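You operate a simulated robot arm through the tools that you are given. There is no shell and no other tool. Be economical: measure what you need, move in short steps, check, and stop when the job is done.

You are at the controls of a simulated two-armed robot. One attempt, no reset.

## Task
Take the cream cup and leave it on the pale green table top. Take the mung card and leave it on the top of the low steel rack. Pick up the round orange brush with one hand, pass it to the other hand and put it on the beige trolley top. Put the bottle that says "41-46" from the navy bench top on the steel bench top and the bottle that says "26-31" on top of the gripped cream board. Fetch the little green cup and set it on top of the cream large banded lid. Put the small navy jug on the navy bench top away on the cream bench top. Do these in any order. Set down upright: mung card, bottle, little green cup, small navy jug.

Only the result counts: the job must be done as asked and must still hold three seconds after the hand-in. Knocking over, shifting, dropping, spilling or breaking anything else fails it. A push-on lid holds only when it is set on centred and level and pressed home; a screw cap is set on level and turned clockwise until tight.

## Robot
Two 7-joint arms with two-finger parallel grippers on one trunk, on a base that drives. Base frame: it is fixed to the floor where the robot stands at the start and does not move with it; the origin is under the middle of the robot, x ahead of it, y to its left, z up; the surface under the hand at the start is at about z = 0.74. Units: m, degrees, N and s.
The left shoulder is at the start at [0.08, 0.131, 0.947], the right one opposite. With the tool pointing down near the work surface each hand reaches from about 0.4 to 0.86 m from the robot's upright axis, wherever it stands, measured 20 degrees to its own side. Places, roughly: beige trolley top [-1.4, -1.7, 0.8]; cream bench top [0.7, -0.4, 0.7]; cream cup (10x7x7 cm) [0.5, -0.1, 0.8]; gripped cream board (16x12x4 cm) [-1.5, 0.7, 0.8]; large banded lid (13x9x6 cm) [-1.6, 0.3, 0.8]; large teal glass bottle, small blue glass bottle,  [-1.5, 1.25, 0.75]; little green cup (6x6x7 cm) [-1.1, 1.3, 0.8]; mung card [0.75, -0.75, 0.75]; pale green table top [2.6, 2.2, 0.8]; round orange brush (8x8x10 cm) [-1.4, 1.3, 0.8]; small navy jug (11x7x8 cm) [-1.3, 0.3, 0.8]; steel bench top [-1.5, 4.1, 0.6]; top of the low steel rack (18x14 cm) [0.74, 3.04, 0.88]. Payload 1.57 kg a hand.
The tool frame of a hand sits at the grasp point between the pads (the TCP): z along the fingers, y along the line on which they close. The tips reach 0.03 m beyond it. Largest opening 0.11 m; finger width 0.024, thickness 0.012; the body of the gripper, 0.048 by 0.112 m, starts 0.078 m behind the TCP.
Orientation is that of the tool frame in the base frame, as a unit quaternion [w, x, y, z]. With the fingers straight down and closing along the base's y, the tool's x points along the base's -x, its y along +y and its z along -z.

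## Interface
- The arms move only by the tool servo_tool. It takes "left_commands", "right_commands" or both (then of equal length, played together; a hand with none holds still); each is a list of rows, each a list of 7 numbers: the turn, a rotation vector about the tool's x, y, z in degrees, then the shift along the tool's x, y, z in m, then the gripper command, from -1 (shut) to 1 (fully open), values between in proportion. In form: [[ax, ay, az, x, y, z, grip], ...]. A call has 1 to 12 rows; each row is the pose to reach, as a shift and turn from the pose commanded when the call began, along the tool's axes at that moment. Each row takes 0.2 s and may step no farther than 0.05 m and 8.6 degrees from the row before; otherwise, or with a gripper value out of range, the whole call is refused. Where a pose cannot be reached the arm comes as near as it can. A force on the tool above 40 N (or 10 N above the force at the start of the call, whichever is more), or a blocked arm, ends the call early, and 0.2 s more pass. Each finger travels about 0.108 m/s and halts on what it meets, pressing with about 40 N; the grip force reading is that of the motor and also rises with nothing between the fingers. The clock runs only during rows and for 0.2 s after the last one: add rows that repeat a pose to give the fingers time. It gives the time, the measured TCP pose, the force on the tool (base axes), the opening and the grip force at its end, in the units of the frame above (readings bear some noise), with the torque about the TCP (base axes, N m) and any sound that the robot's microphone picked up, and new pictures: "show" is both (left out), scene, wrist or none (wrist: the cameras of the hands that moved).
- Cameras (640 x 400 px; columns grow to the right, rows downward): "scene" is now at [-0.0602, 0.0093, 1.4183]; the picture's right is [0.04, -1.00, 0.00], its down [-0.60, -0.02, -0.80] and it looks along [0.80, 0.03, -0.60] (base axes); focal length 255 px, centre (320, 200). "left" rides on the left gripper at [0.07, -0.016, -0.141] in its tool frame; the picture's right is [0.23, 0.97, 0.00], its down [-0.86, 0.20, -0.48] and it looks along [-0.47, 0.11, 0.88] (tool axes); focal length 222 px, centre (320, 200). "right" rides on the right gripper at [0.07, 0.016, -0.141] in its tool frame; the picture's right is [-0.23, 0.97, 0.00], its down [-0.86, -0.20, -0.48] and it looks along [-0.47, -0.11, 0.88] (tool axes); focal length 222 px, centre (320, 200). There is no depth. A picture from a camera that has moved, and an enlarged one, comes with that camera's place and axes in the base frame and with its lens. The place of the scene camera against the robot may be out by one fixed shift of up to 0.012 m in any direction.
- drive_base(legs): drives the robot by 1 to 6 legs, each [ahead, left, turn to the left] in m, m and degrees, along the robot's own axes; the way and the turn of a leg run together, so that a leg with both is an arc; at most 1.5 m and 180 degrees a leg. The arms and the cameras ride along, it lands a little off, and it stops where it bumps. It gives what a move gives, and a new picture of the scene camera.
- turn_head(pan, tilt): turns the head with the scene camera to pan (to the left, within 109 degrees either way) and tilt (down, from -29 to 69), counted from straight ahead of the robot. It gives what a move gives, and a new picture of the scene camera.
- zoom(camera, box): a new picture of the part [left, top, right, bottom] of that camera's present view, enlarged. No time passes.
- job_done(): hands the job in; it is judged then, once.

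Go step by step. Nothing tells you exact positions but the pictures and the camera data: compare them with the known pose of the tool, close in by small moves and look again before you grip or let go. The budget is 217 turns and 260 pictures, counting those below and the enlarged ones. Unless the task says otherwise, let go and move clear before handing in.

The tools are called after "Request:" by a JSON object that holds its "api" and its "payload". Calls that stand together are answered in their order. servo_tool: Moves the arms, as the interface text tells. Its arguments: {"type":"object","properties":{"left_commands":{"type":"array"},"right_commands":{"type":"array"},"show":{"type":"string","enum":["both","scene","wrist","none"]}},"required":[]} The other tools are called the same way: drive_base (legs) drives the base; turn_head (pan, tilt) turns the head that bears the scene camera; zoom (camera, box) takes an enlarged picture of a part of a camera's view; job_done () hands the job in.

At the start:

```text
time: 0.0
left_eef_pos: [0.4266, 0.0745, 1.0239]
left_tool_rot: [-0.001, 0.001, 1.0, 0.0]
left_ft_force: [-0.3, 0.2, 0.3]
left_wrist_torque: [0.01, 0.02, 0.0]
left_grip_width: 0.11
left_gripper_force: 0.0
right_eef_pos: [0.4331, -0.3389, 1.0502]
right_tool_rot: [0.0, 0.0, 1.0, 0.0]
right_ft_force: [0.3, 0.1, 0.2]
right_wrist_torque: [0.01, 0.0, -0.01]
right_grip_width: 0.1098
right_gripper_force: 0.1
robot x, y, heading: [0.0037, 0.0, -0.2]
head pan, tilt: [2.3, 36.6]
```

scene: 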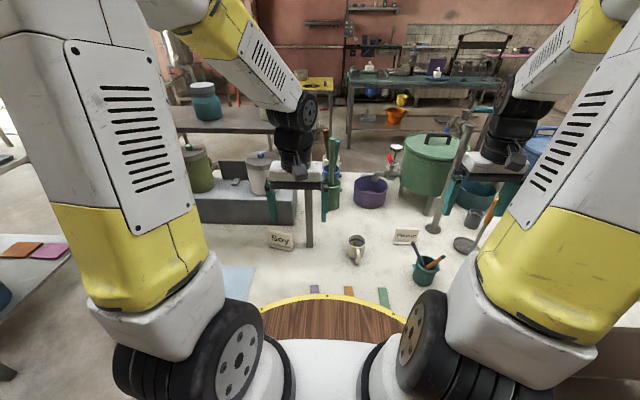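
right: 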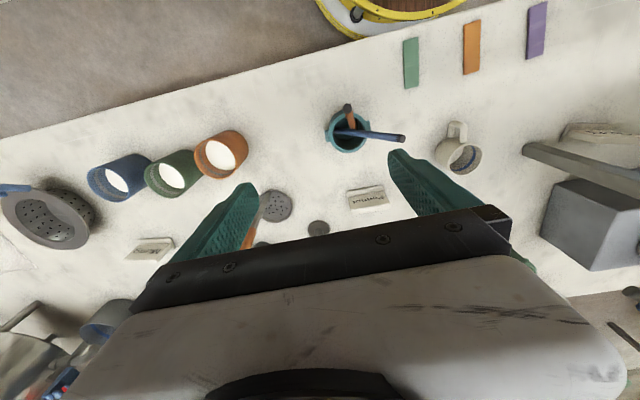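
left: 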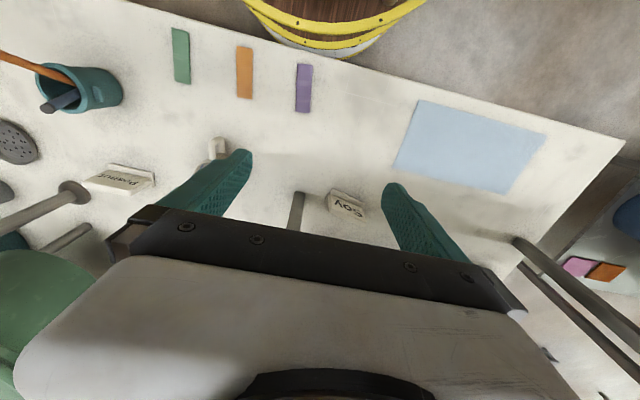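

I see the cream bench with the cup near [0.5,-0.1] and several name cards. I'll enlarge the views to read the cards and locate the cup.

Request:
{"api": "zoom", "payload": {"camera": "right", "box": [60, 80, 500, 355]}}

Request:
{"api": "zoom", "payload": {"camera": "scene", "box": [240, 130, 500, 300]}}

```text
1.45 times, centred on (280, 218) of right
camera zoom: at [0.3642, -0.3233, 1.1911], right [0.23, 0.97, 0.0], down [0.86, -0.2, 0.48], along [0.47, -0.11, -0.88], focal length 323 px, centre (378, 174)
```

zoom: 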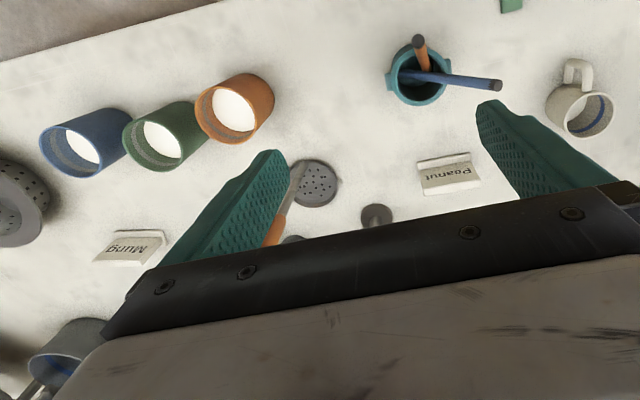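

```text
2.35 times, centred on (370, 215) of scene
camera zoom: at [-0.0602, 0.0093, 1.4183], right [0.04, -1.0, 0.0], down [-0.6, -0.02, -0.8], along [0.8, 0.03, -0.6], focal length 601 px, centre (202, 165)
```

zoom: 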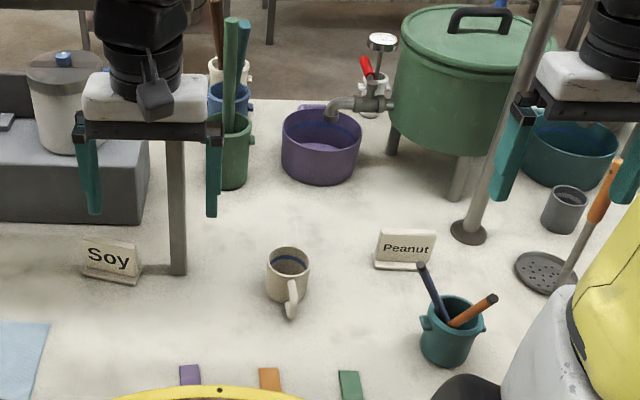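

The cream cup is near [0.535,-0.10], with a tall post near [0.58,0.055] beside it. The Mung card is out to the right, so I'll slide the base right by 0.5 m: the left hand can then take the cup and the right hand the card.

Request:
{"api": "turn_head", "payload": {"pan": -40, "tilt": 40}}

Request:
{"api": "turn_head", "payload": {"pan": -85, "tilt": 45}}

```text
time: 1.1
left_eef_pos: [0.4261, 0.074, 1.0243]
left_tool_rot: [0.0, 0.0, 1.0, 0.001]
left_ft_force: [0.1, -0.4, 0.8]
left_wrist_torque: [0.0, 0.02, -0.02]
left_grip_width: 0.1101
left_gripper_force: 0.1
right_eef_pos: [0.4339, -0.3391, 1.0505]
right_tool_rot: [0.001, 0.0, 1.0, 0.0]
right_ft_force: [-0.1, -0.4, 0.0]
right_wrist_torque: [0.0, 0.0, 0.03]
right_grip_width: 0.1101
right_gripper_force: 0.0
robot x, y, heading: [0.0011, -0.0007, 0.1]
head pan, tilt: [-40.0, 40.0]
camera scene: at [-0.0821, -0.0487, 1.4133], right [-0.64, -0.77, 0.0], down [-0.49, 0.41, -0.77], along [0.59, -0.49, -0.64], focal length 255 px, centre (320, 200)
```

scene: 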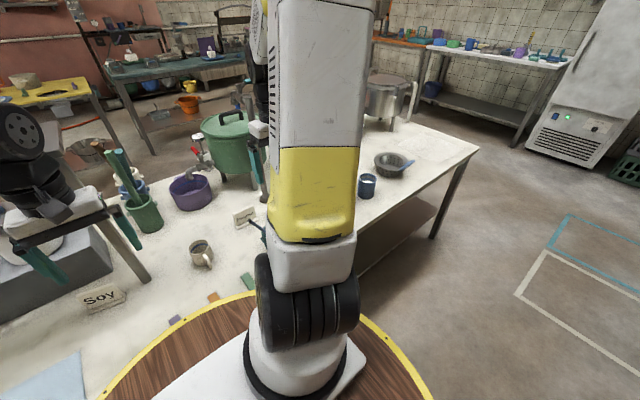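

```text
time: 2.2
left_eef_pos: [0.4259, 0.0737, 1.0234]
left_tool_rot: [0.0, 0.0, 1.0, 0.0]
left_ft_force: [-0.5, -1.1, 0.2]
left_wrist_torque: [-0.02, 0.0, -0.01]
left_grip_width: 0.1102
left_gripper_force: 0.0
right_eef_pos: [0.4336, -0.3403, 1.0501]
right_tool_rot: [0.0, -0.001, 1.0, 0.0]
right_ft_force: [0.4, -0.3, -0.5]
right_wrist_torque: [0.01, 0.01, 0.01]
right_grip_width: 0.1097
right_gripper_force: 0.0
robot x, y, heading: [-0.0028, 0.0006, 0.1]
head pan, tilt: [-85.0, 45.0]
camera scene: at [-0.1401, -0.0752, 1.406], right [-1.0, -0.09, 0.0], down [-0.06, 0.7, -0.71], along [0.06, -0.7, -0.71], focal length 255 px, centre (320, 200)
```

scene: 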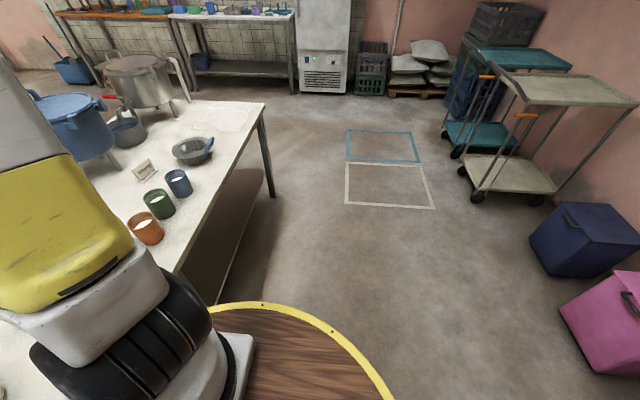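

The right side is clear. I slide right 0.5 m and look ahead.

Request:
{"api": "drive_base", "payload": {"legs": [[0, -0.5, 0]]}}

Request:
{"api": "turn_head", "payload": {"pan": 0, "tilt": 40}}

Request:
{"api": "servo_tool", "payload": {"right_commands": [[0, 0, 0, 0, 0, 0, 1]], "left_commands": [[0, 0, 0, 0, 0, 0, 1]], "show": "wrist"}}

```text
time: 5.2
left_eef_pos: [0.4252, -0.4388, 1.0236]
left_tool_rot: [0.001, 0.001, 1.0, 0.0]
left_ft_force: [-0.5, 0.4, 0.2]
left_wrist_torque: [0.02, 0.02, -0.02]
left_grip_width: 0.1102
left_gripper_force: 0.1
right_eef_pos: [0.4322, -0.8522, 1.0495]
right_tool_rot: [-0.001, 0.002, 1.0, 0.001]
right_ft_force: [-0.2, -0.7, -0.3]
right_wrist_torque: [-0.02, -0.04, 0.0]
right_grip_width: 0.11
right_gripper_force: 0.0
robot x, y, heading: [-0.0006, -0.5091, -0.2]
head pan, tilt: [-85.0, 45.0]
camera scene: at [-0.1415, -0.5854, 1.406], right [-1.0, -0.08, 0.0], down [-0.06, 0.7, -0.71], along [0.06, -0.7, -0.71], focal length 255 px, centre (320, 200)
```

scene: 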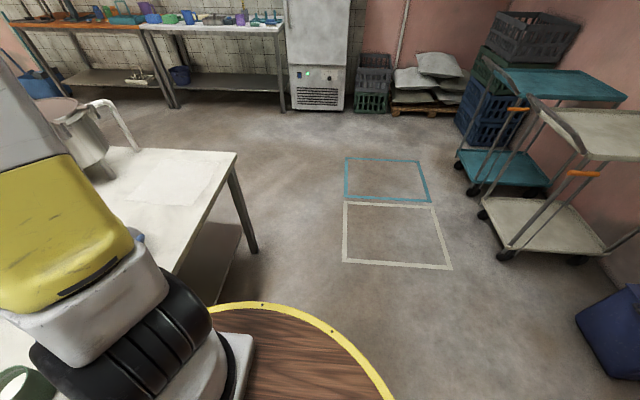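

```text
time: 6.8
left_eef_pos: [0.4259, -0.4391, 1.0233]
left_tool_rot: [-0.001, 0.002, 1.0, 0.0]
left_ft_force: [-0.1, -0.4, -1.2]
left_wrist_torque: [0.03, -0.01, -0.01]
left_grip_width: 0.11
left_gripper_force: 0.1
right_eef_pos: [0.4323, -0.8533, 1.0494]
right_tool_rot: [0.0, 0.002, 1.0, 0.0]
right_ft_force: [0.4, -0.4, -0.1]
right_wrist_torque: [0.0, 0.01, 0.04]
right_grip_width: 0.1101
right_gripper_force: 0.1
robot x, y, heading: [-0.0031, -0.5127, -0.3]
head pan, tilt: [0.0, 40.0]
camera scene: at [-0.0632, -0.5047, 1.4133], right [0.0, -1.0, 0.0], down [-0.64, 0.0, -0.77], along [0.77, 0.0, -0.64], focal length 255 px, centre (320, 200)
```

scene: 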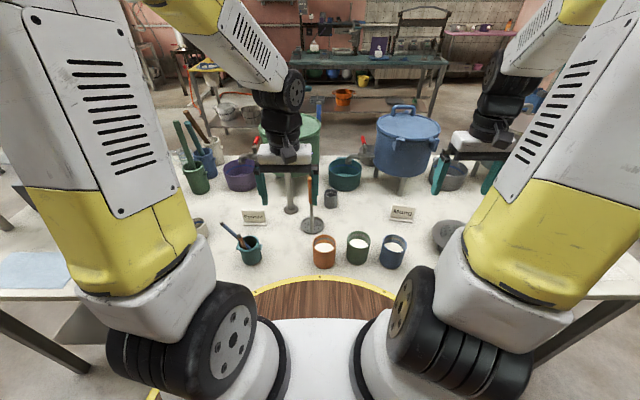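

```text
time: 7.2
left_eef_pos: [0.4261, -0.4378, 1.024]
left_tool_rot: [0.0, 0.001, 1.0, -0.001]
left_ft_force: [0.7, -0.5, 0.7]
left_wrist_torque: [-0.01, -0.02, -0.03]
left_grip_width: 0.1103
left_gripper_force: 0.0
right_eef_pos: [0.4321, -0.8509, 1.0499]
right_tool_rot: [-0.001, 0.002, 1.0, 0.0]
right_ft_force: [-1.0, -0.7, -0.1]
right_wrist_torque: [-0.01, -0.02, -0.01]
right_grip_width: 0.1099
right_gripper_force: 0.1
robot x, y, heading: [-0.0017, -0.5085, -0.1]
head pan, tilt: [0.0, 40.0]
camera right: at [0.362, -0.8355, 1.1911], right [0.23, 0.97, 0.0], down [0.85, -0.2, 0.48], along [0.47, -0.11, -0.88], focal length 222 px, centre (320, 200)
camera left: at [0.357, -0.4537, 1.1645], right [-0.22, 0.97, 0.0], down [0.86, 0.2, 0.48], along [0.47, 0.11, -0.88], focal length 222 px, centre (320, 200)
```

right: 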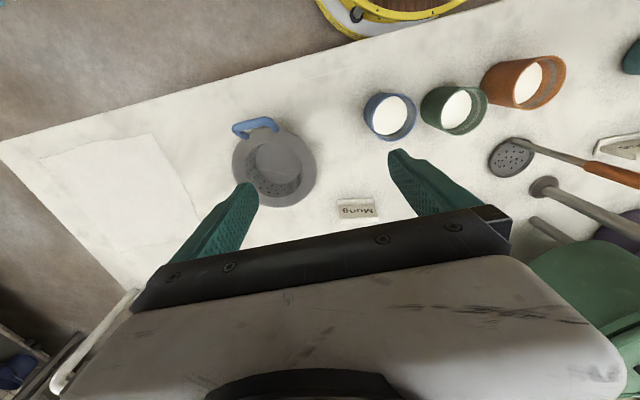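
left: 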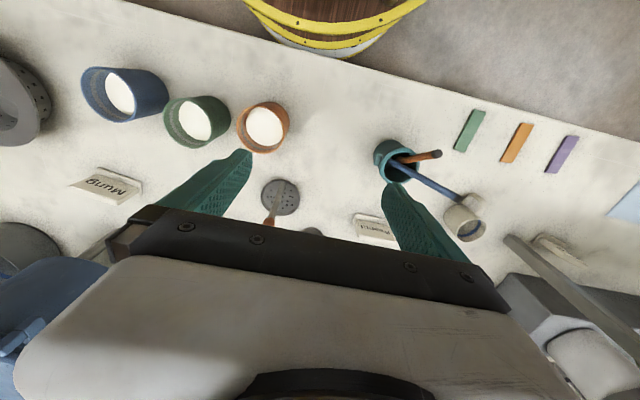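

The Mung card comes out near [0.637,-0.815]. I'll enlarge both wrist views for precise placing.

Request:
{"api": "zoom", "payload": {"camera": "right", "box": [300, 170, 420, 245]}}

Request:
{"api": "zoom", "payload": {"camera": "left", "box": [360, 120, 580, 258]}}

Request:
{"api": "zoom", "payload": {"camera": "scene", "box": [360, 170, 460, 232]}}

```text
5.33 times, centred on (360, 208) of right
camera zoom: at [0.362, -0.8355, 1.1911], right [0.23, 0.97, 0.0], down [0.85, -0.2, 0.48], along [0.47, -0.11, -0.88], focal length 1185 px, centre (107, 160)
```

zoom: 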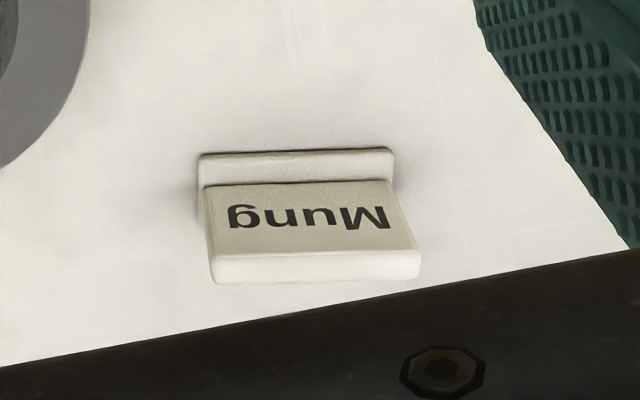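

```text
2.90 times, centred on (470, 189) of left
camera zoom: at [0.357, -0.4537, 1.1645], right [-0.22, 0.97, 0.0], down [0.86, 0.2, 0.48], along [0.47, 0.11, -0.88], focal length 644 px, centre (-115, 232)
```

zoom: 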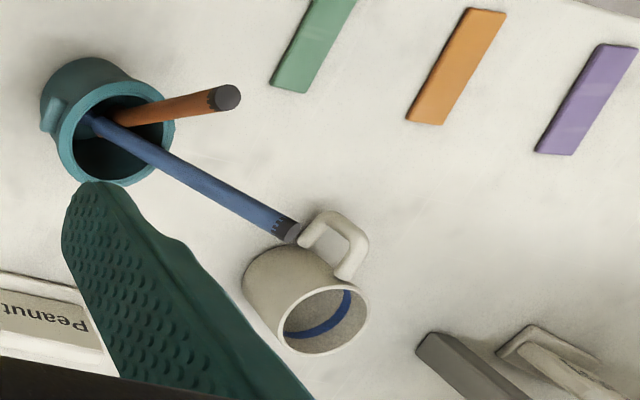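

```text
6.40 times, centred on (410, 201) of scene
camera zoom: at [-0.0632, -0.5047, 1.4133], right [0.0, -1.0, 0.0], down [-0.64, 0.0, -0.77], along [0.77, 0.0, -0.64], focal length 1635 px, centre (-256, 194)
```

zoom: 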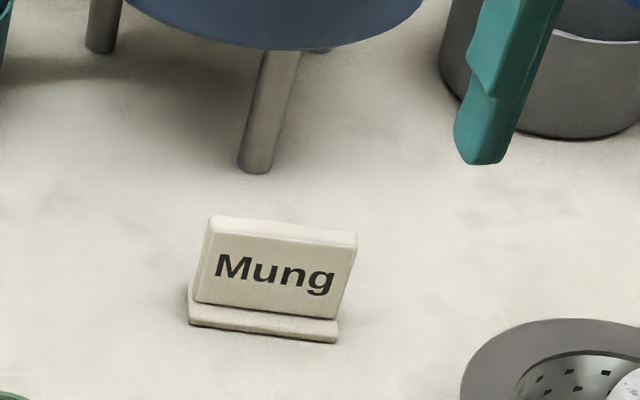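

Cup centre is about [0.543,-0.108] with its handle toward the robot. The card is about [0.632,-0.812], yawed about 11°. I move both hands to hover points above them.

Request:
{"api": "servo_tool", "payload": {"left_commands": [[0, 0, 0, -0.014, 0.041, 0.008, 1], [0, 0, 0, -0.028, 0.082, 0.017, 1], [0, 0, 0, -0.043, 0.123, 0.026, 1], [0, 0, 0, -0.058, 0.165, 0.035, 1], [0, 0, 0, -0.073, 0.206, 0.044, 1], [0, 0, 0, -0.088, 0.247, 0.052, 1], [0, 0, 0, -0.102, 0.288, 0.06, 1], [0, 0, 0, -0.117, 0.33, 0.07, 1], [0, 0, 0, -0.117, 0.33, 0.07, 1]], "right_commands": [[0, 0, 2, -0.025, 0.005, 0.0, 1], [0, 0, 4, -0.05, 0.01, 0.02, 1], [0, 0, 6, -0.075, 0.015, 0.04, 1], [0, 0, 8, -0.1, 0.02, 0.06, 1], [0, 0, 10, -0.125, 0.025, 0.09, 1], [0, 0, 11, -0.15, 0.03, 0.11, 1], [0, 0, 11, -0.175, 0.035, 0.13, 1], [0, 0, 11, -0.2, 0.039, 0.15, 1], [0, 0, 11, -0.2, 0.039, 0.15, 1]]}}

```text
time: 9.2
left_eef_pos: [0.5412, -0.1091, 0.9543]
left_tool_rot: [0.0, 0.002, 1.0, 0.0]
left_ft_force: [-0.9, 0.2, 0.1]
left_wrist_torque: [0.01, -0.01, -0.01]
left_grip_width: 0.1099
left_gripper_force: 0.1
right_eef_pos: [0.6333, -0.8135, 0.899]
right_tool_rot: [0.0, 0.098, 0.995, 0.0]
right_ft_force: [-0.2, -0.1, -0.5]
right_wrist_torque: [0.01, -0.02, 0.04]
right_grip_width: 0.11
right_gripper_force: 0.0
robot x, y, heading: [-0.0003, -0.5085, -0.4]
head pan, tilt: [0.0, 40.0]
camera scene: at [-0.0632, -0.5046, 1.4133], right [0.0, -1.0, 0.0], down [-0.64, 0.0, -0.77], along [0.77, 0.0, -0.64], focal length 255 px, centre (320, 200)
camera right: at [0.568, -0.7837, 1.0412], right [0.41, 0.91, 0.0], down [0.8, -0.36, 0.48], along [0.44, -0.2, -0.88], focal length 222 px, centre (320, 200)
camera left: at [0.4719, -0.1231, 1.0953], right [-0.22, 0.97, 0.0], down [0.86, 0.2, 0.48], along [0.47, 0.11, -0.88], focal length 222 px, centre (320, 200)
```

scene: 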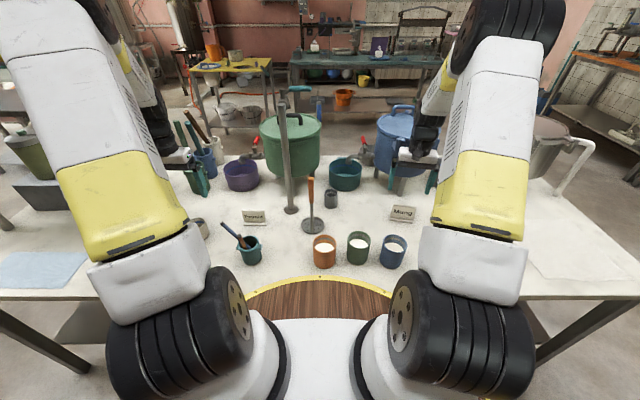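
right: 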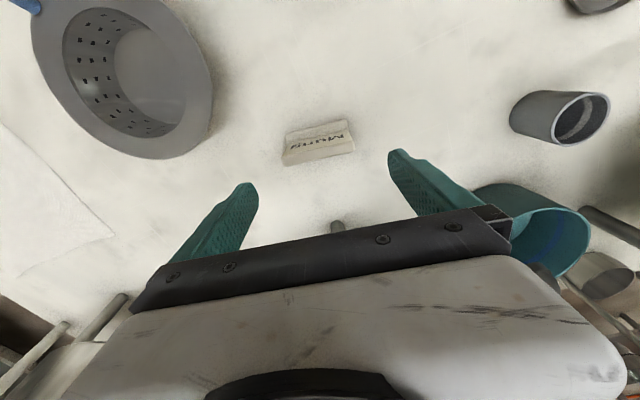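
left: 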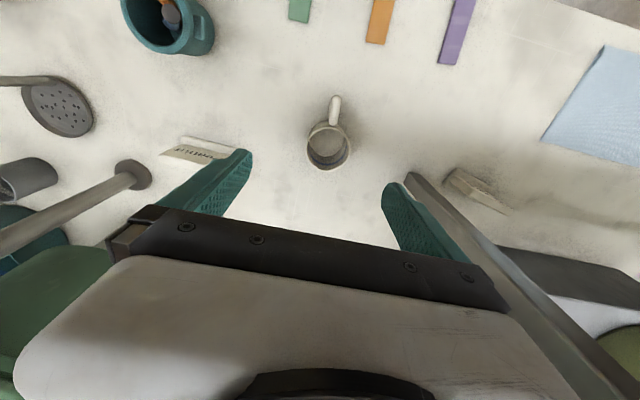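

Nearer views put the cup at about [0.548,-0.095] and the card at [0.630,-0.812]. I descend with both hands.

Request:
{"api": "servo_tool", "payload": {"left_commands": [[0, 0, 0, -0.007, 0.014, 0.03, 1], [0, 0, 0, -0.007, 0.014, 0.07, 1], [0, 0, 0, -0.007, 0.014, 0.11, 1], [0, 0, 0, -0.007, 0.014, 0.14, 1], [0, 0, 0, -0.007, 0.014, 0.16, 1], [0, 0, 0, -0.007, 0.014, 0.172, 1], [0, 0, 0, -0.007, 0.014, 0.172, 1]], "right_commands": [[0, 0, 1, 0.002, 0.001, 0.02, 1], [0, 0, 1, 0.002, 0.001, 0.04, 1], [0, 0, 1, 0.002, 0.001, 0.06, 1], [0, 0, 1, 0.002, 0.001, 0.08, 1], [0, 0, 1, 0.002, 0.001, 0.1, 1], [0, 0, 1, 0.002, 0.001, 0.122, 1], [0, 0, 1, 0.002, 0.001, 0.122, 1]]}}

```text
time: 10.8
left_eef_pos: [0.5508, -0.0942, 0.7813]
left_tool_rot: [-0.001, 0.002, 1.0, 0.0]
left_ft_force: [1.0, 0.2, 1.3]
left_wrist_torque: [0.02, -0.01, -0.01]
left_grip_width: 0.1099
left_gripper_force: 0.1
right_eef_pos: [0.6305, -0.813, 0.7778]
right_tool_rot: [0.0, 0.106, 0.994, -0.001]
right_ft_force: [-1.1, -0.1, -0.2]
right_wrist_torque: [0.0, 0.01, -0.02]
right_grip_width: 0.11
right_gripper_force: 0.1
robot x, y, heading: [0.0022, -0.507, -0.1]
head pan, tilt: [0.0, 40.0]
camera scene: at [-0.0632, -0.5046, 1.4133], right [0.0, -1.0, 0.0], down [-0.64, 0.0, -0.77], along [0.77, 0.0, -0.64], focal length 255 px, centre (320, 200)
camera right: at [0.5659, -0.7819, 0.919], right [0.43, 0.9, 0.0], down [0.79, -0.38, 0.48], along [0.43, -0.21, -0.88], focal length 222 px, centre (320, 200)
camera left: at [0.4814, -0.1104, 0.9215], right [-0.22, 0.97, 0.0], down [0.86, 0.2, 0.48], along [0.47, 0.11, -0.88], focal length 222 px, centre (320, 200)
```

scene: 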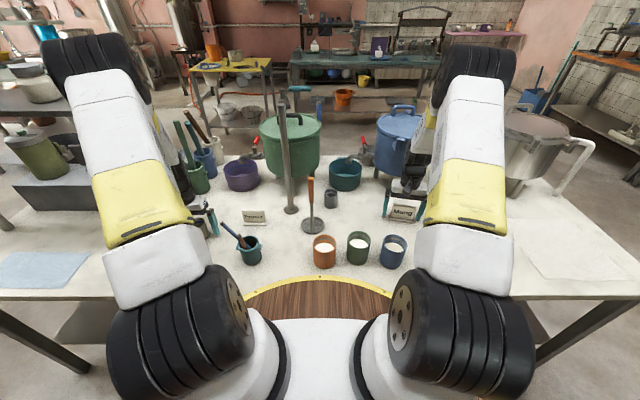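
right: 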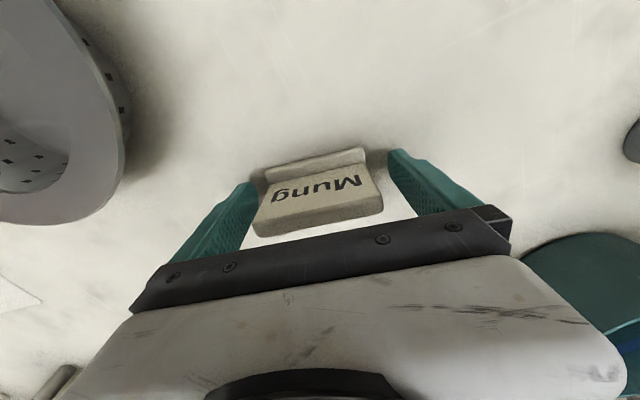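
left: 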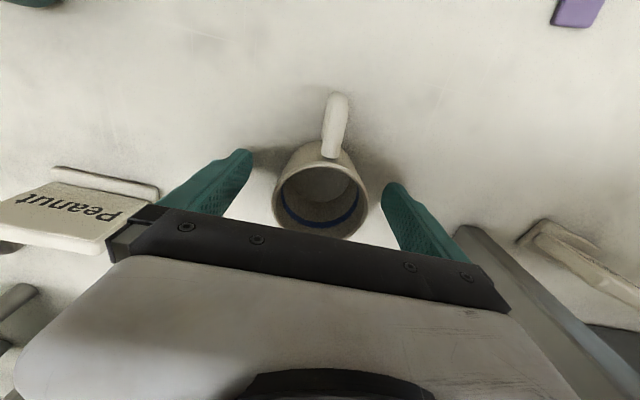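

Both objects sit between the fingers. I close both grippers.

Request:
{"api": "servo_tool", "payload": {"left_commands": [[0, 0, 0, 0, 0, 0, -0.2], [0, 0, 0, 0, 0, 0, -1], [0, 0, 0, 0, 0, 0, -1], [0, 0, 0, 0, 0, 0, -1]], "right_commands": [[0, 0, 0, 0, 0, 0, -0.2], [0, 0, 0, 0, 0, 0, -1], [0, 0, 0, 0, 0, 0, -1], [0, 0, 0, 0, 0, 0, -1]], "show": "wrist"}}

```text
time: 11.8
left_eef_pos: [0.5501, -0.0951, 0.7805]
left_tool_rot: [0.0, 0.002, 1.0, 0.0]
left_ft_force: [0.1, -0.3, 0.1]
left_wrist_torque: [0.0, -0.02, 0.04]
left_grip_width: 0.0606
left_gripper_force: 39.8
right_eef_pos: [0.63, -0.813, 0.7774]
right_tool_rot: [-0.001, 0.106, 0.994, 0.0]
right_ft_force: [0.6, 0.6, 6.9]
right_wrist_torque: [0.31, -0.05, -0.03]
right_grip_width: 0.0808
right_gripper_force: 40.2
robot x, y, heading: [0.0, -0.5117, -0.0]
head pan, tilt: [0.0, 40.0]
camera right: at [0.566, -0.7815, 0.9194], right [0.43, 0.9, 0.0], down [0.79, -0.38, 0.48], along [0.43, -0.2, -0.88], focal length 222 px, centre (320, 200)
camera left: at [0.4814, -0.1104, 0.9217], right [-0.22, 0.97, 0.0], down [0.86, 0.2, 0.48], along [0.47, 0.11, -0.88], focal length 222 px, centre (320, 200)
```

right: 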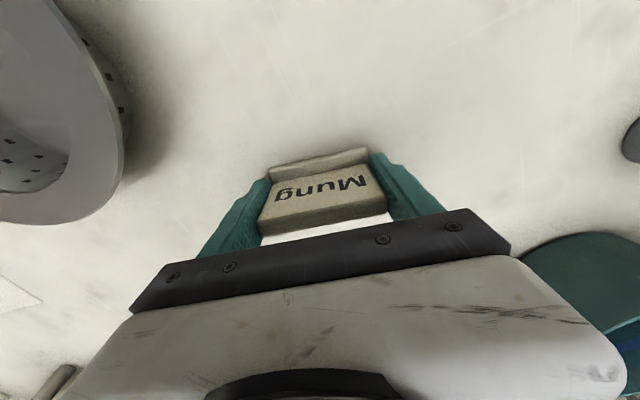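
left: 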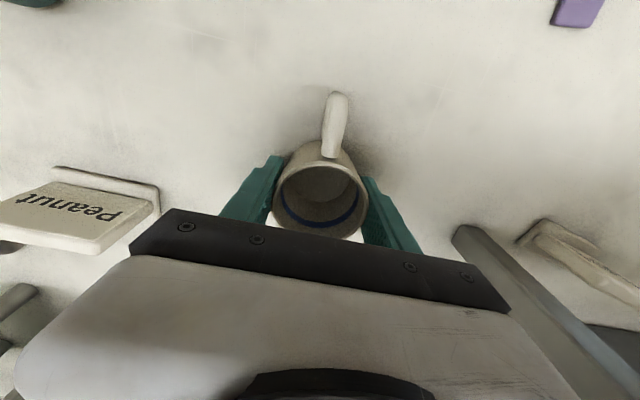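

Both are held firmly. I lift straight up and draw the hands back toward the robot.

Request:
{"api": "servo_tool", "payload": {"left_commands": [[0, 0, 0, 0, 0, -0.04, -1], [0, 0, 0, 0, 0, -0.08, -1], [0, 0, 0, 0, 0, -0.12, -1], [0, 0, 0, 0, 0, -0.16, -1], [0, 0, 0, 0, 0, -0.2, -1], [0, 0, 0, 0.04, 0, -0.22, -1], [0, 0, 0, 0.08, -0.02, -0.24, -1], [0, 0, 0, 0.11, -0.05, -0.25, -1], [0, 0, 0, 0.13, -0.09, -0.25, -1]], "right_commands": [[0, 0, 0, 0, 0, -0.04, -1], [0, 0, 0, 0, 0, -0.08, -1], [0, 0, 0, 0, 0, -0.12, -1], [0, 0, 0, 0, 0, -0.16, -1], [0, 0, 0, 0, 0, -0.2, -1], [0, 0, 0, 0.04, 0, -0.22, -1], [0, 0, 0, 0.08, 0, -0.24, -1], [0, 0, 0, 0.12, 0, -0.25, -1], [0, 0, 0, 0.16, 0, -0.25, -1]]}}

Request:
{"api": "turn_head", "payload": {"pan": 60, "tilt": 30}}

Request:
{"api": "turn_head", "payload": {"pan": 105, "tilt": 30}}

```text
time: 13.8
left_eef_pos: [0.4192, -0.1845, 1.0303]
left_tool_rot: [0.0, 0.002, 1.0, 0.0]
left_ft_force: [0.5, -0.6, -0.7]
left_wrist_torque: [-0.04, 0.06, 0.0]
left_grip_width: 0.0608
left_gripper_force: 40.2
right_eef_pos: [0.471, -0.7794, 1.028]
right_tool_rot: [0.0, 0.107, 0.994, 0.0]
right_ft_force: [0.5, -0.2, -0.4]
right_wrist_torque: [0.01, 0.02, 0.0]
right_grip_width: 0.081
right_gripper_force: 40.1
robot x, y, heading: [-0.0014, -0.5096, -0.1]
head pan, tilt: [0.0, 40.0]
camera scene: at [-0.0626, -0.5044, 1.4133], right [0.0, -1.0, 0.0], down [-0.64, 0.0, -0.77], along [0.77, 0.0, -0.64], focal length 255 px, centre (320, 200)
camera right: at [0.4067, -0.7478, 1.169], right [0.43, 0.9, 0.0], down [0.79, -0.38, 0.48], along [0.43, -0.21, -0.88], focal length 222 px, centre (320, 200)
camera left: at [0.3505, -0.1995, 1.171], right [-0.22, 0.97, 0.0], down [0.86, 0.2, 0.48], along [0.47, 0.11, -0.88], focal length 222 px, centre (320, 200)
```

scene: 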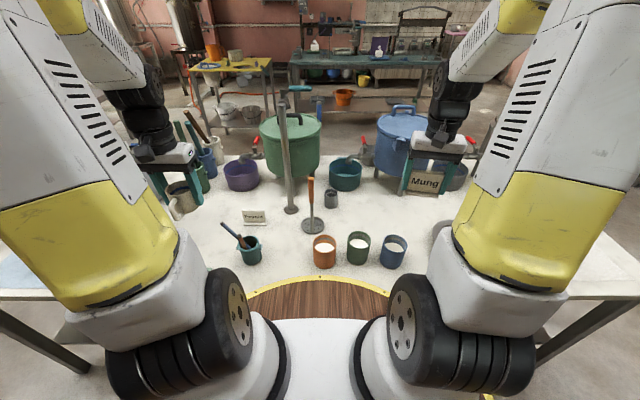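
right: 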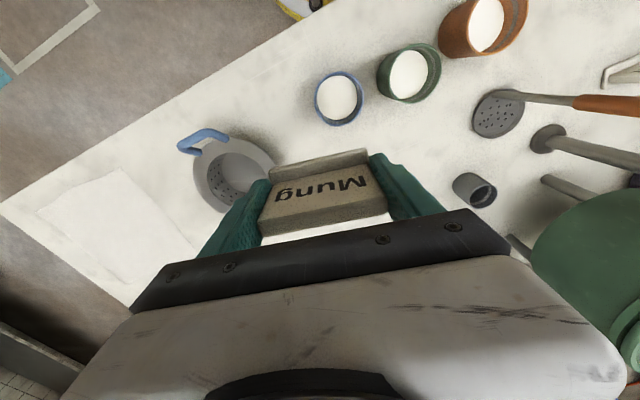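
left: 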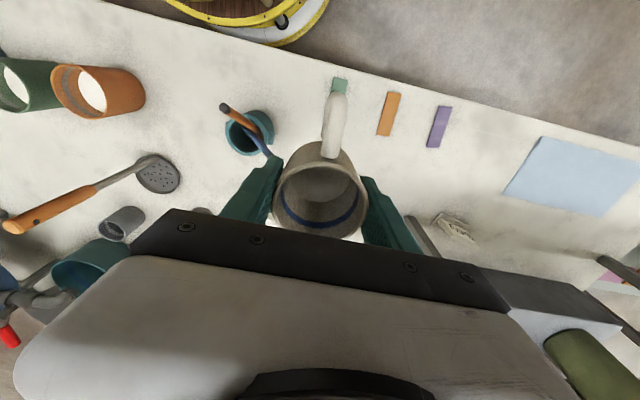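

```text
time: 15.1
left_eef_pos: [0.4205, -0.1844, 1.0302]
left_tool_rot: [0.0, 0.002, 1.0, 0.0]
left_ft_force: [-0.2, -1.8, -0.8]
left_wrist_torque: [0.01, -0.04, -0.01]
left_grip_width: 0.0606
left_gripper_force: 40.3
right_eef_pos: [0.4716, -0.7808, 1.0271]
right_tool_rot: [0.0, 0.106, 0.994, 0.0]
right_ft_force: [-0.2, -0.1, -0.7]
right_wrist_torque: [0.01, 0.0, 0.0]
right_grip_width: 0.0811
right_gripper_force: 39.8
robot x, y, heading: [-0.0001, -0.5147, -0.1]
head pan, tilt: [60.0, 30.0]
camera scene: at [-0.1026, -0.4262, 1.4286], right [0.86, -0.5, 0.0], down [-0.25, -0.43, -0.87], along [0.44, 0.75, -0.5], focal length 255 px, centre (320, 200)
```

scene: 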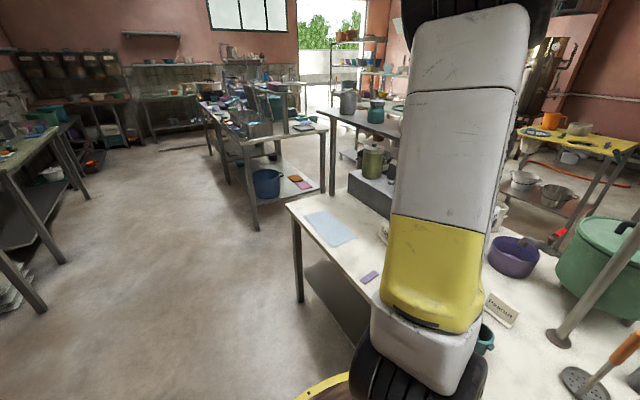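

```text
time: 16.2
left_eef_pos: [0.4198, -0.1837, 1.0316]
left_tool_rot: [0.0, 0.002, 1.0, 0.0]
left_ft_force: [-0.2, -0.5, 0.2]
left_wrist_torque: [0.02, 0.01, 0.03]
left_grip_width: 0.0606
left_gripper_force: 40.4
right_eef_pos: [0.4713, -0.7792, 1.0266]
right_tool_rot: [0.0, 0.106, 0.994, 0.0]
right_ft_force: [0.0, 0.3, -0.6]
right_wrist_torque: [0.01, 0.02, -0.02]
right_grip_width: 0.0811
right_gripper_force: 40.0
robot x, y, heading: [-0.0045, -0.5113, -0.0]
head pan, tilt: [105.0, 30.0]
camera scene: at [-0.1712, -0.4168, 1.4286], right [0.97, 0.25, 0.0], down [0.13, -0.48, -0.87], along [-0.22, 0.84, -0.5], focal length 255 px, centre (320, 200)
```

scene: 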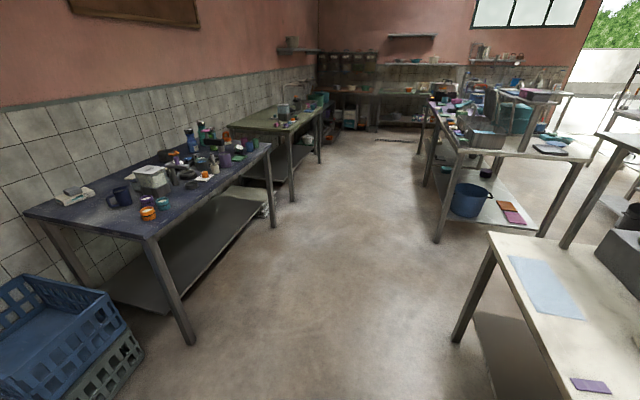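

I see the navy bench on the far left, the middle steel tables past the cream bench's end (y≈0.66), and a gap between them. I back off and slide left to look through the gap.

Request:
{"api": "drive_base", "payload": {"legs": [[-0.4, 0, 0], [0, 1.5, 0], [0, 0.12, 0]]}}

Request:
{"api": "turn_head", "payload": {"pan": 0, "tilt": 20}}

Request:
{"api": "turn_head", "payload": {"pan": 50, "tilt": 25}}

```text
time: 26.4
left_eef_pos: [0.0186, 1.4109, 1.0307]
left_tool_rot: [0.0, -0.002, 1.0, 0.0]
left_ft_force: [0.0, 0.1, -0.7]
left_wrist_torque: [0.01, 0.02, -0.01]
left_grip_width: 0.0608
left_gripper_force: 40.2
right_eef_pos: [0.0771, 0.8162, 1.0279]
right_tool_rot: [0.0, 0.102, 0.995, -0.001]
right_ft_force: [-0.8, -0.5, -1.0]
right_wrist_torque: [-0.01, -0.01, -0.04]
right_grip_width: 0.0809
right_gripper_force: 40.2
robot x, y, heading: [-0.3975, 1.0832, 0.2]
head pan, tilt: [105.0, 30.0]
camera scene: at [-0.5699, 1.1721, 1.4286], right [0.96, 0.26, 0.0], down [0.13, -0.48, -0.87], along [-0.23, 0.84, -0.5], focal length 255 px, centre (320, 200)
```

scene: 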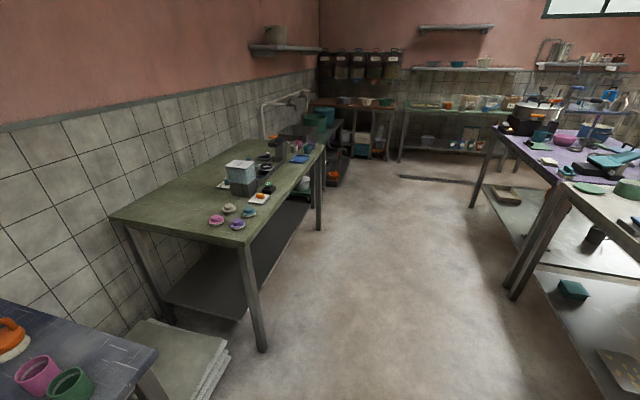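

```text
time: 28.2
left_eef_pos: [0.0179, 1.411, 1.0299]
left_tool_rot: [0.0, -0.002, 1.0, 0.0]
left_ft_force: [0.0, -0.6, -0.8]
left_wrist_torque: [-0.02, 0.01, 0.02]
left_grip_width: 0.0606
left_gripper_force: 39.6
right_eef_pos: [0.0757, 0.8156, 1.0265]
right_tool_rot: [0.0, 0.102, 0.995, 0.0]
right_ft_force: [-0.1, -0.2, -1.3]
right_wrist_torque: [-0.02, -0.01, 0.01]
right_grip_width: 0.0811
right_gripper_force: 40.5
robot x, y, heading: [-0.3962, 1.0828, 0.4]
head pan, tilt: [0.0, 20.0]
camera scene: at [-0.4528, 1.0857, 1.4447], right [0.01, -1.0, 0.0], down [-0.34, 0.0, -0.94], along [0.94, 0.01, -0.34], focal length 255 px, centre (320, 200)
```

scene: 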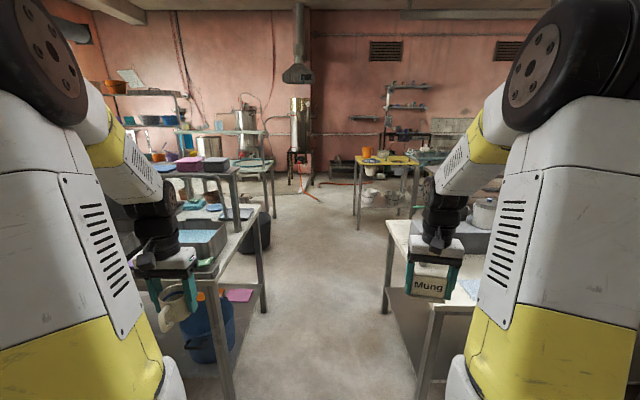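

```text
time: 29.4
left_eef_pos: [0.0194, 1.4095, 1.0304]
left_tool_rot: [0.001, -0.002, 1.0, 0.0]
left_ft_force: [0.5, 0.2, -0.9]
left_wrist_torque: [0.0, 0.02, 0.01]
left_grip_width: 0.0608
left_gripper_force: 40.2
right_eef_pos: [0.0756, 0.8155, 1.0278]
right_tool_rot: [0.001, 0.102, 0.995, 0.0]
right_ft_force: [-1.1, 0.3, -0.7]
right_wrist_torque: [-0.02, -0.01, -0.02]
right_grip_width: 0.0811
right_gripper_force: 39.9
robot x, y, heading: [-0.4005, 1.0778, 0.3]
head pan, tilt: [50.0, 25.0]
camera scene: at [-0.4871, 1.1559, 1.4366], right [0.77, -0.64, 0.0], down [-0.27, -0.33, -0.91], along [0.58, 0.7, -0.42], focal length 255 px, centre (320, 200)
```

scene: 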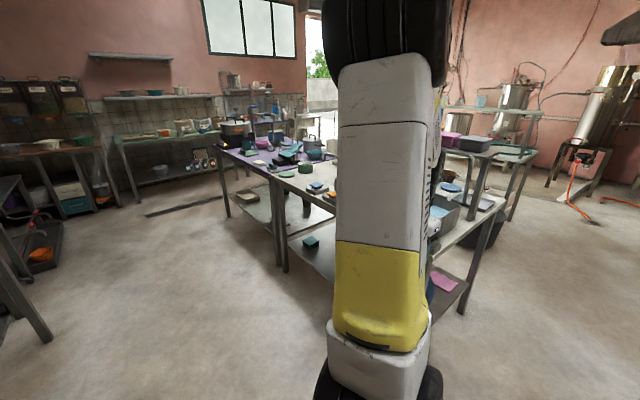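

There is a clear aisle at y≈1.1 and the pale green table should be at pixel (231,164). Zooming there.

Request:
{"api": "turn_head", "payload": {"pan": 20, "tilt": 20}}

Request:
{"api": "zoom", "payload": {"camera": "scene", "box": [220, 90, 460, 240]}}

```text
time: 30.4
left_eef_pos: [0.0181, 1.4106, 1.0304]
left_tool_rot: [0.001, -0.002, 1.0, 0.0]
left_ft_force: [0.8, 0.1, -1.2]
left_wrist_torque: [0.01, -0.03, -0.01]
left_grip_width: 0.0607
left_gripper_force: 40.0
right_eef_pos: [0.0755, 0.8155, 1.0281]
right_tool_rot: [0.001, 0.103, 0.995, 0.0]
right_ft_force: [0.5, 0.7, -1.6]
right_wrist_torque: [0.01, -0.02, -0.01]
right_grip_width: 0.0811
right_gripper_force: 39.6
robot x, y, heading: [-0.3987, 1.0794, 0.4]
head pan, tilt: [20.0, 20.0]
camera scene: at [-0.4586, 1.1175, 1.4447], right [0.35, -0.94, 0.0], down [-0.32, -0.12, -0.94], along [0.88, 0.33, -0.34], focal length 255 px, centre (320, 200)
```

scene: 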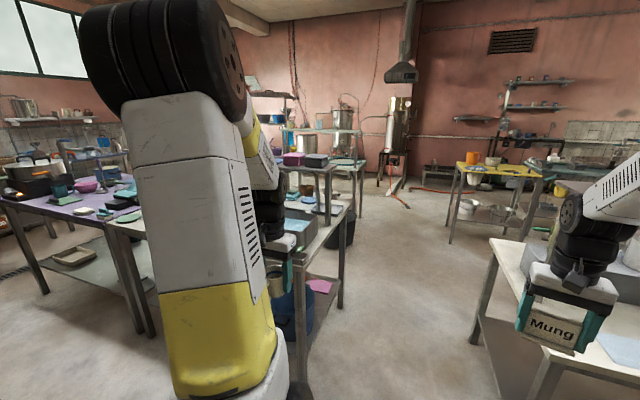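

```text
2.67 times, centred on (340, 165) of scene
camera zoom: at [-0.4586, 1.1175, 1.4447], right [0.35, -0.94, 0.0], down [-0.32, -0.12, -0.94], along [0.88, 0.33, -0.34], focal length 681 px, centre (267, 293)
```

zoom: 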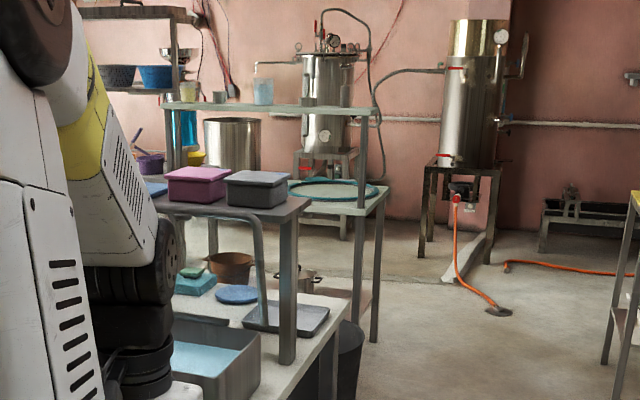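

The pale green table (hose coil on it) lies beyond the middle table around x 2–2.85, y 1.7+. I drive up the aisle and look again.

Request:
{"api": "drive_base", "payload": {"legs": [[1.4, -0.06, 0]]}}

Request:
{"api": "turn_head", "payload": {"pan": 0, "tilt": 25}}

Request:
{"api": "turn_head", "payload": {"pan": 80, "tilt": 30}}

```text
time: 37.5
left_eef_pos: [1.4397, 1.3576, 1.0299]
left_tool_rot: [0.0, -0.003, 1.0, 0.0]
left_ft_force: [0.4, -0.5, 0.2]
left_wrist_torque: [0.01, -0.01, 0.01]
left_grip_width: 0.0608
left_gripper_force: 40.2
right_eef_pos: [1.4966, 0.7648, 1.0277]
right_tool_rot: [0.0, 0.101, 0.995, 0.0]
right_ft_force: [0.8, -0.3, -0.5]
right_wrist_torque: [0.01, 0.0, -0.03]
right_grip_width: 0.0812
right_gripper_force: 40.7
robot x, y, heading: [1.0235, 1.0252, 0.4]
head pan, tilt: [20.0, 20.0]
camera scene: at [0.9619, 1.0654, 1.4447], right [0.35, -0.94, 0.0], down [-0.32, -0.12, -0.94], along [0.88, 0.33, -0.34], focal length 255 px, centre (320, 200)
```

scene: 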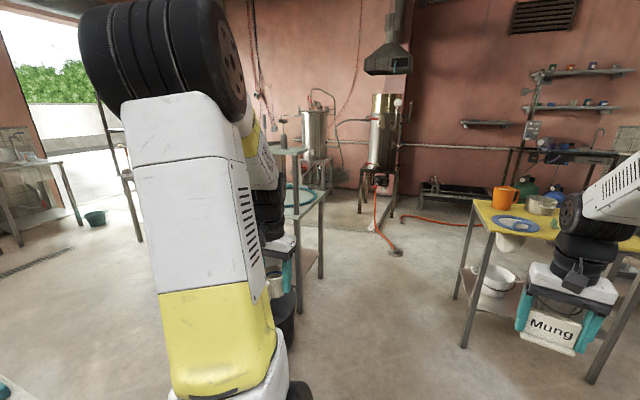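

```text
time: 38.3
left_eef_pos: [1.4395, 1.3581, 1.0318]
left_tool_rot: [0.0, -0.003, 1.0, 0.0]
left_ft_force: [0.1, 0.3, -0.1]
left_wrist_torque: [-0.03, 0.02, -0.02]
left_grip_width: 0.0606
left_gripper_force: 39.6
right_eef_pos: [1.4965, 0.7649, 1.0276]
right_tool_rot: [0.0, 0.101, 0.995, 0.001]
right_ft_force: [-0.2, -0.5, 0.0]
right_wrist_torque: [0.02, -0.01, 0.0]
right_grip_width: 0.0811
right_gripper_force: 39.8
robot x, y, heading: [1.0235, 1.0289, 0.4]
head pan, tilt: [0.0, 25.0]
camera scene: at [0.9668, 1.0337, 1.4366], right [0.01, -1.0, 0.0], down [-0.42, 0.0, -0.91], along [0.91, 0.01, -0.42], focal length 255 px, centre (320, 200)
```

scene: 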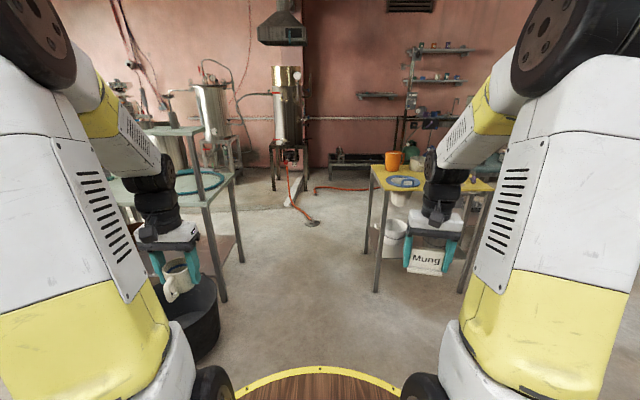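

```text
time: 39.8
left_eef_pos: [1.4405, 1.3579, 1.0302]
left_tool_rot: [0.0, -0.003, 1.0, 0.0]
left_ft_force: [-0.5, -0.1, -0.3]
left_wrist_torque: [-0.01, 0.03, 0.0]
left_grip_width: 0.0606
left_gripper_force: 40.0
right_eef_pos: [1.497, 0.7642, 1.0278]
right_tool_rot: [0.0, 0.101, 0.995, 0.0]
right_ft_force: [-0.2, 0.7, -0.8]
right_wrist_torque: [-0.02, -0.01, 0.0]
right_grip_width: 0.0809
right_gripper_force: 39.9
robot x, y, heading: [1.0235, 1.0253, 0.5]
head pan, tilt: [80.0, 30.0]
camera scene: at [0.8899, 1.1222, 1.4286], right [0.99, -0.17, 0.0], down [-0.08, -0.49, -0.87], along [0.15, 0.85, -0.5], focal length 255 px, centre (320, 200)
```

scene: 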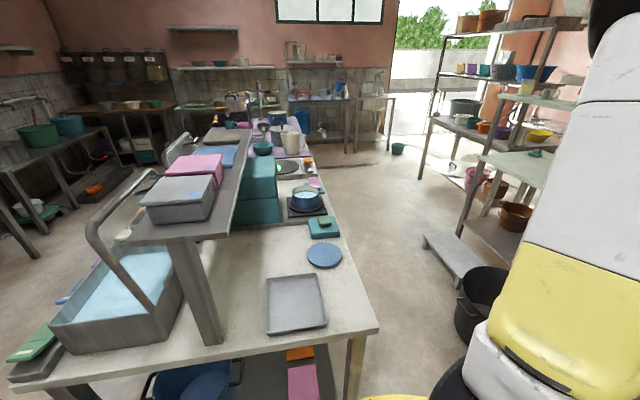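

The pale green table spans roughly x 2.34–2.77, from y≈1.76 on, with an overshelf. I'll go to [2.47,1.03] and turn left to face its front end.

Request:
{"api": "drive_base", "payload": {"legs": [[1.45, -0.05, 0], [0, 0, 89.5]]}}

Request:
{"api": "turn_head", "payload": {"pan": 0, "tilt": 30}}

```text
time: 50.8
left_eef_pos: [2.1246, 1.4156, 1.0307]
left_tool_rot: [-0.001, 0.72, -0.694, 0.0]
left_ft_force: [0.4, 0.1, 0.2]
left_wrist_torque: [0.01, 0.02, 0.0]
left_grip_width: 0.0607
left_gripper_force: 39.8
right_eef_pos: [2.7179, 1.4923, 1.0288]
right_tool_rot: [0.001, -0.644, 0.765, 0.0]
right_ft_force: [-0.3, 0.0, 0.2]
right_wrist_torque: [0.01, 0.01, -0.03]
right_grip_width: 0.0811
right_gripper_force: 39.7
robot x, y, heading: [2.4711, 1.0083, 91.8]
head pan, tilt: [80.0, 30.0]
camera scene: at [2.3769, 0.8876, 1.4286], right [0.14, 0.99, 0.0], down [0.5, -0.07, -0.87], along [-0.86, 0.12, -0.5], focal length 255 px, centre (320, 200)
```

scene: 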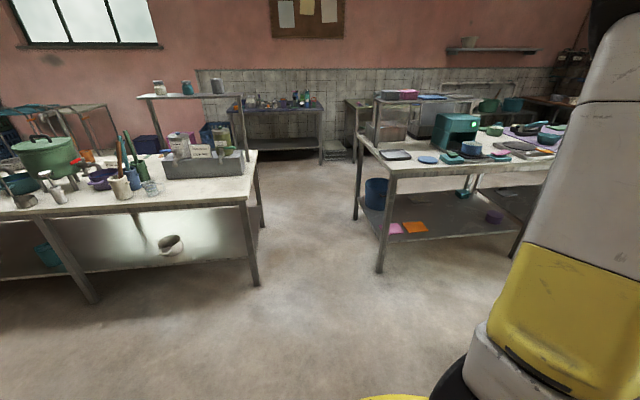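

```text
time: 52.4
left_eef_pos: [2.1251, 1.4167, 1.0305]
left_tool_rot: [0.0, 0.72, -0.694, 0.0]
left_ft_force: [0.2, 0.3, 0.2]
left_wrist_torque: [-0.04, 0.01, 0.0]
left_grip_width: 0.0607
left_gripper_force: 40.2
right_eef_pos: [2.7177, 1.4914, 1.027]
right_tool_rot: [0.0, -0.645, 0.764, -0.001]
right_ft_force: [0.0, 0.0, -0.8]
right_wrist_torque: [-0.01, 0.02, -0.01]
right_grip_width: 0.0812
right_gripper_force: 40.3
robot x, y, heading: [2.4681, 1.012, 92.1]
head pan, tilt: [0.0, 30.0]
camera scene: at [2.4631, 0.9656, 1.4286], right [1.0, 0.04, 0.0], down [0.02, -0.5, -0.87], along [-0.03, 0.87, -0.5], focal length 255 px, centre (320, 200)
```

scene: 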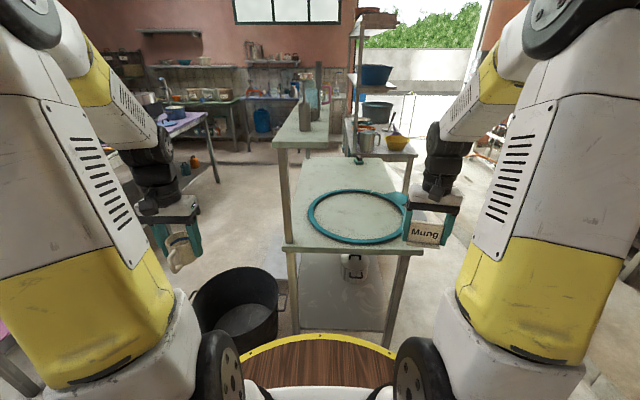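

The table has a teal ring lying on it and an overshelf along its left side. I zoom in on the ring.

Request:
{"api": "zoom", "payload": {"camera": "scene", "box": [260, 110, 460, 270]}}

```text
2.50 times, centred on (360, 190) of scene
camera zoom: at [2.4631, 0.9656, 1.4286], right [1.0, 0.04, 0.0], down [0.02, -0.5, -0.87], along [-0.03, 0.87, -0.5], focal length 638 px, centre (220, 225)
```

zoom: 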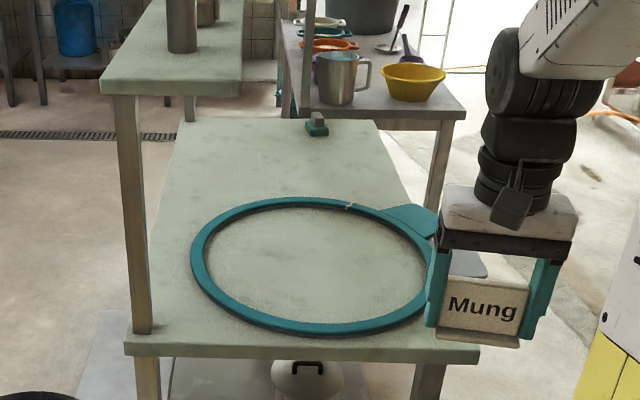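

The ring lies flat; inside it is bare table top, about [2.6,1.95] centre. I'll shift right and a bit ahead so the left hand can set the cup there clear of the overshelf.

Request:
{"api": "drive_base", "payload": {"legs": [[0, -0.38, -2], [0.2, 0, 0]]}}

Request:
{"api": "servo_tool", "payload": {"left_commands": [[0, 0, 0, 0, 0, 0, -1]], "show": "wrist"}}

```text
time: 56.0
left_eef_pos: [2.5213, 1.6368, 1.0304]
left_tool_rot: [0.0, -0.707, 0.707, 0.0]
left_ft_force: [0.0, 1.6, -0.4]
left_wrist_torque: [0.05, 0.02, 0.0]
left_grip_width: 0.0606
left_gripper_force: 40.0
right_eef_pos: [3.1156, 1.691, 1.0283]
right_tool_rot: [0.0, -0.629, 0.777, -0.001]
right_ft_force: [0.2, -0.5, -0.6]
right_wrist_torque: [-0.02, 0.02, 0.06]
right_grip_width: 0.0812
right_gripper_force: 40.7
robot x, y, heading: [2.8471, 1.217, 89.9]
head pan, tilt: [0.0, 30.0]
camera scene: at [2.8421, 1.1746, 1.4286], right [1.0, 0.0, 0.0], down [0.0, -0.5, -0.87], along [0.0, 0.87, -0.5], focal length 255 px, centre (320, 200)
```

scene: 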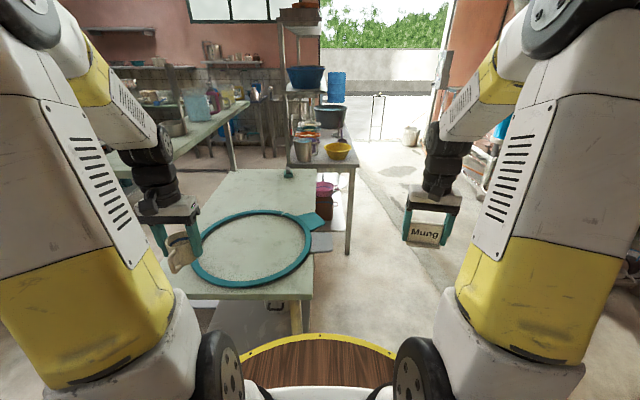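

```text
time: 56.4
left_eef_pos: [2.5217, 1.6379, 1.0302]
left_tool_rot: [0.0, -0.707, 0.708, 0.0]
left_ft_force: [0.4, 0.3, -0.2]
left_wrist_torque: [-0.02, -0.01, 0.02]
left_grip_width: 0.0606
left_gripper_force: 40.4
right_eef_pos: [3.1157, 1.6917, 1.0281]
right_tool_rot: [0.0, -0.63, 0.777, 0.0]
right_ft_force: [-0.7, 0.1, -0.9]
right_wrist_torque: [-0.02, 0.0, 0.02]
right_grip_width: 0.0809
right_gripper_force: 40.5
robot x, y, heading: [2.8472, 1.2183, 89.9]
head pan, tilt: [0.0, 30.0]
camera left: at [2.5384, 1.5685, 1.1712], right [-0.97, -0.23, 0.0], down [-0.2, 0.86, 0.48], along [-0.11, 0.47, -0.88], focal length 222 px, centre (320, 200)
```

left: 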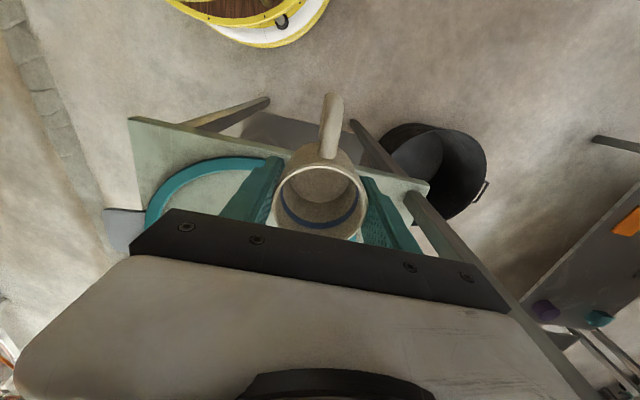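

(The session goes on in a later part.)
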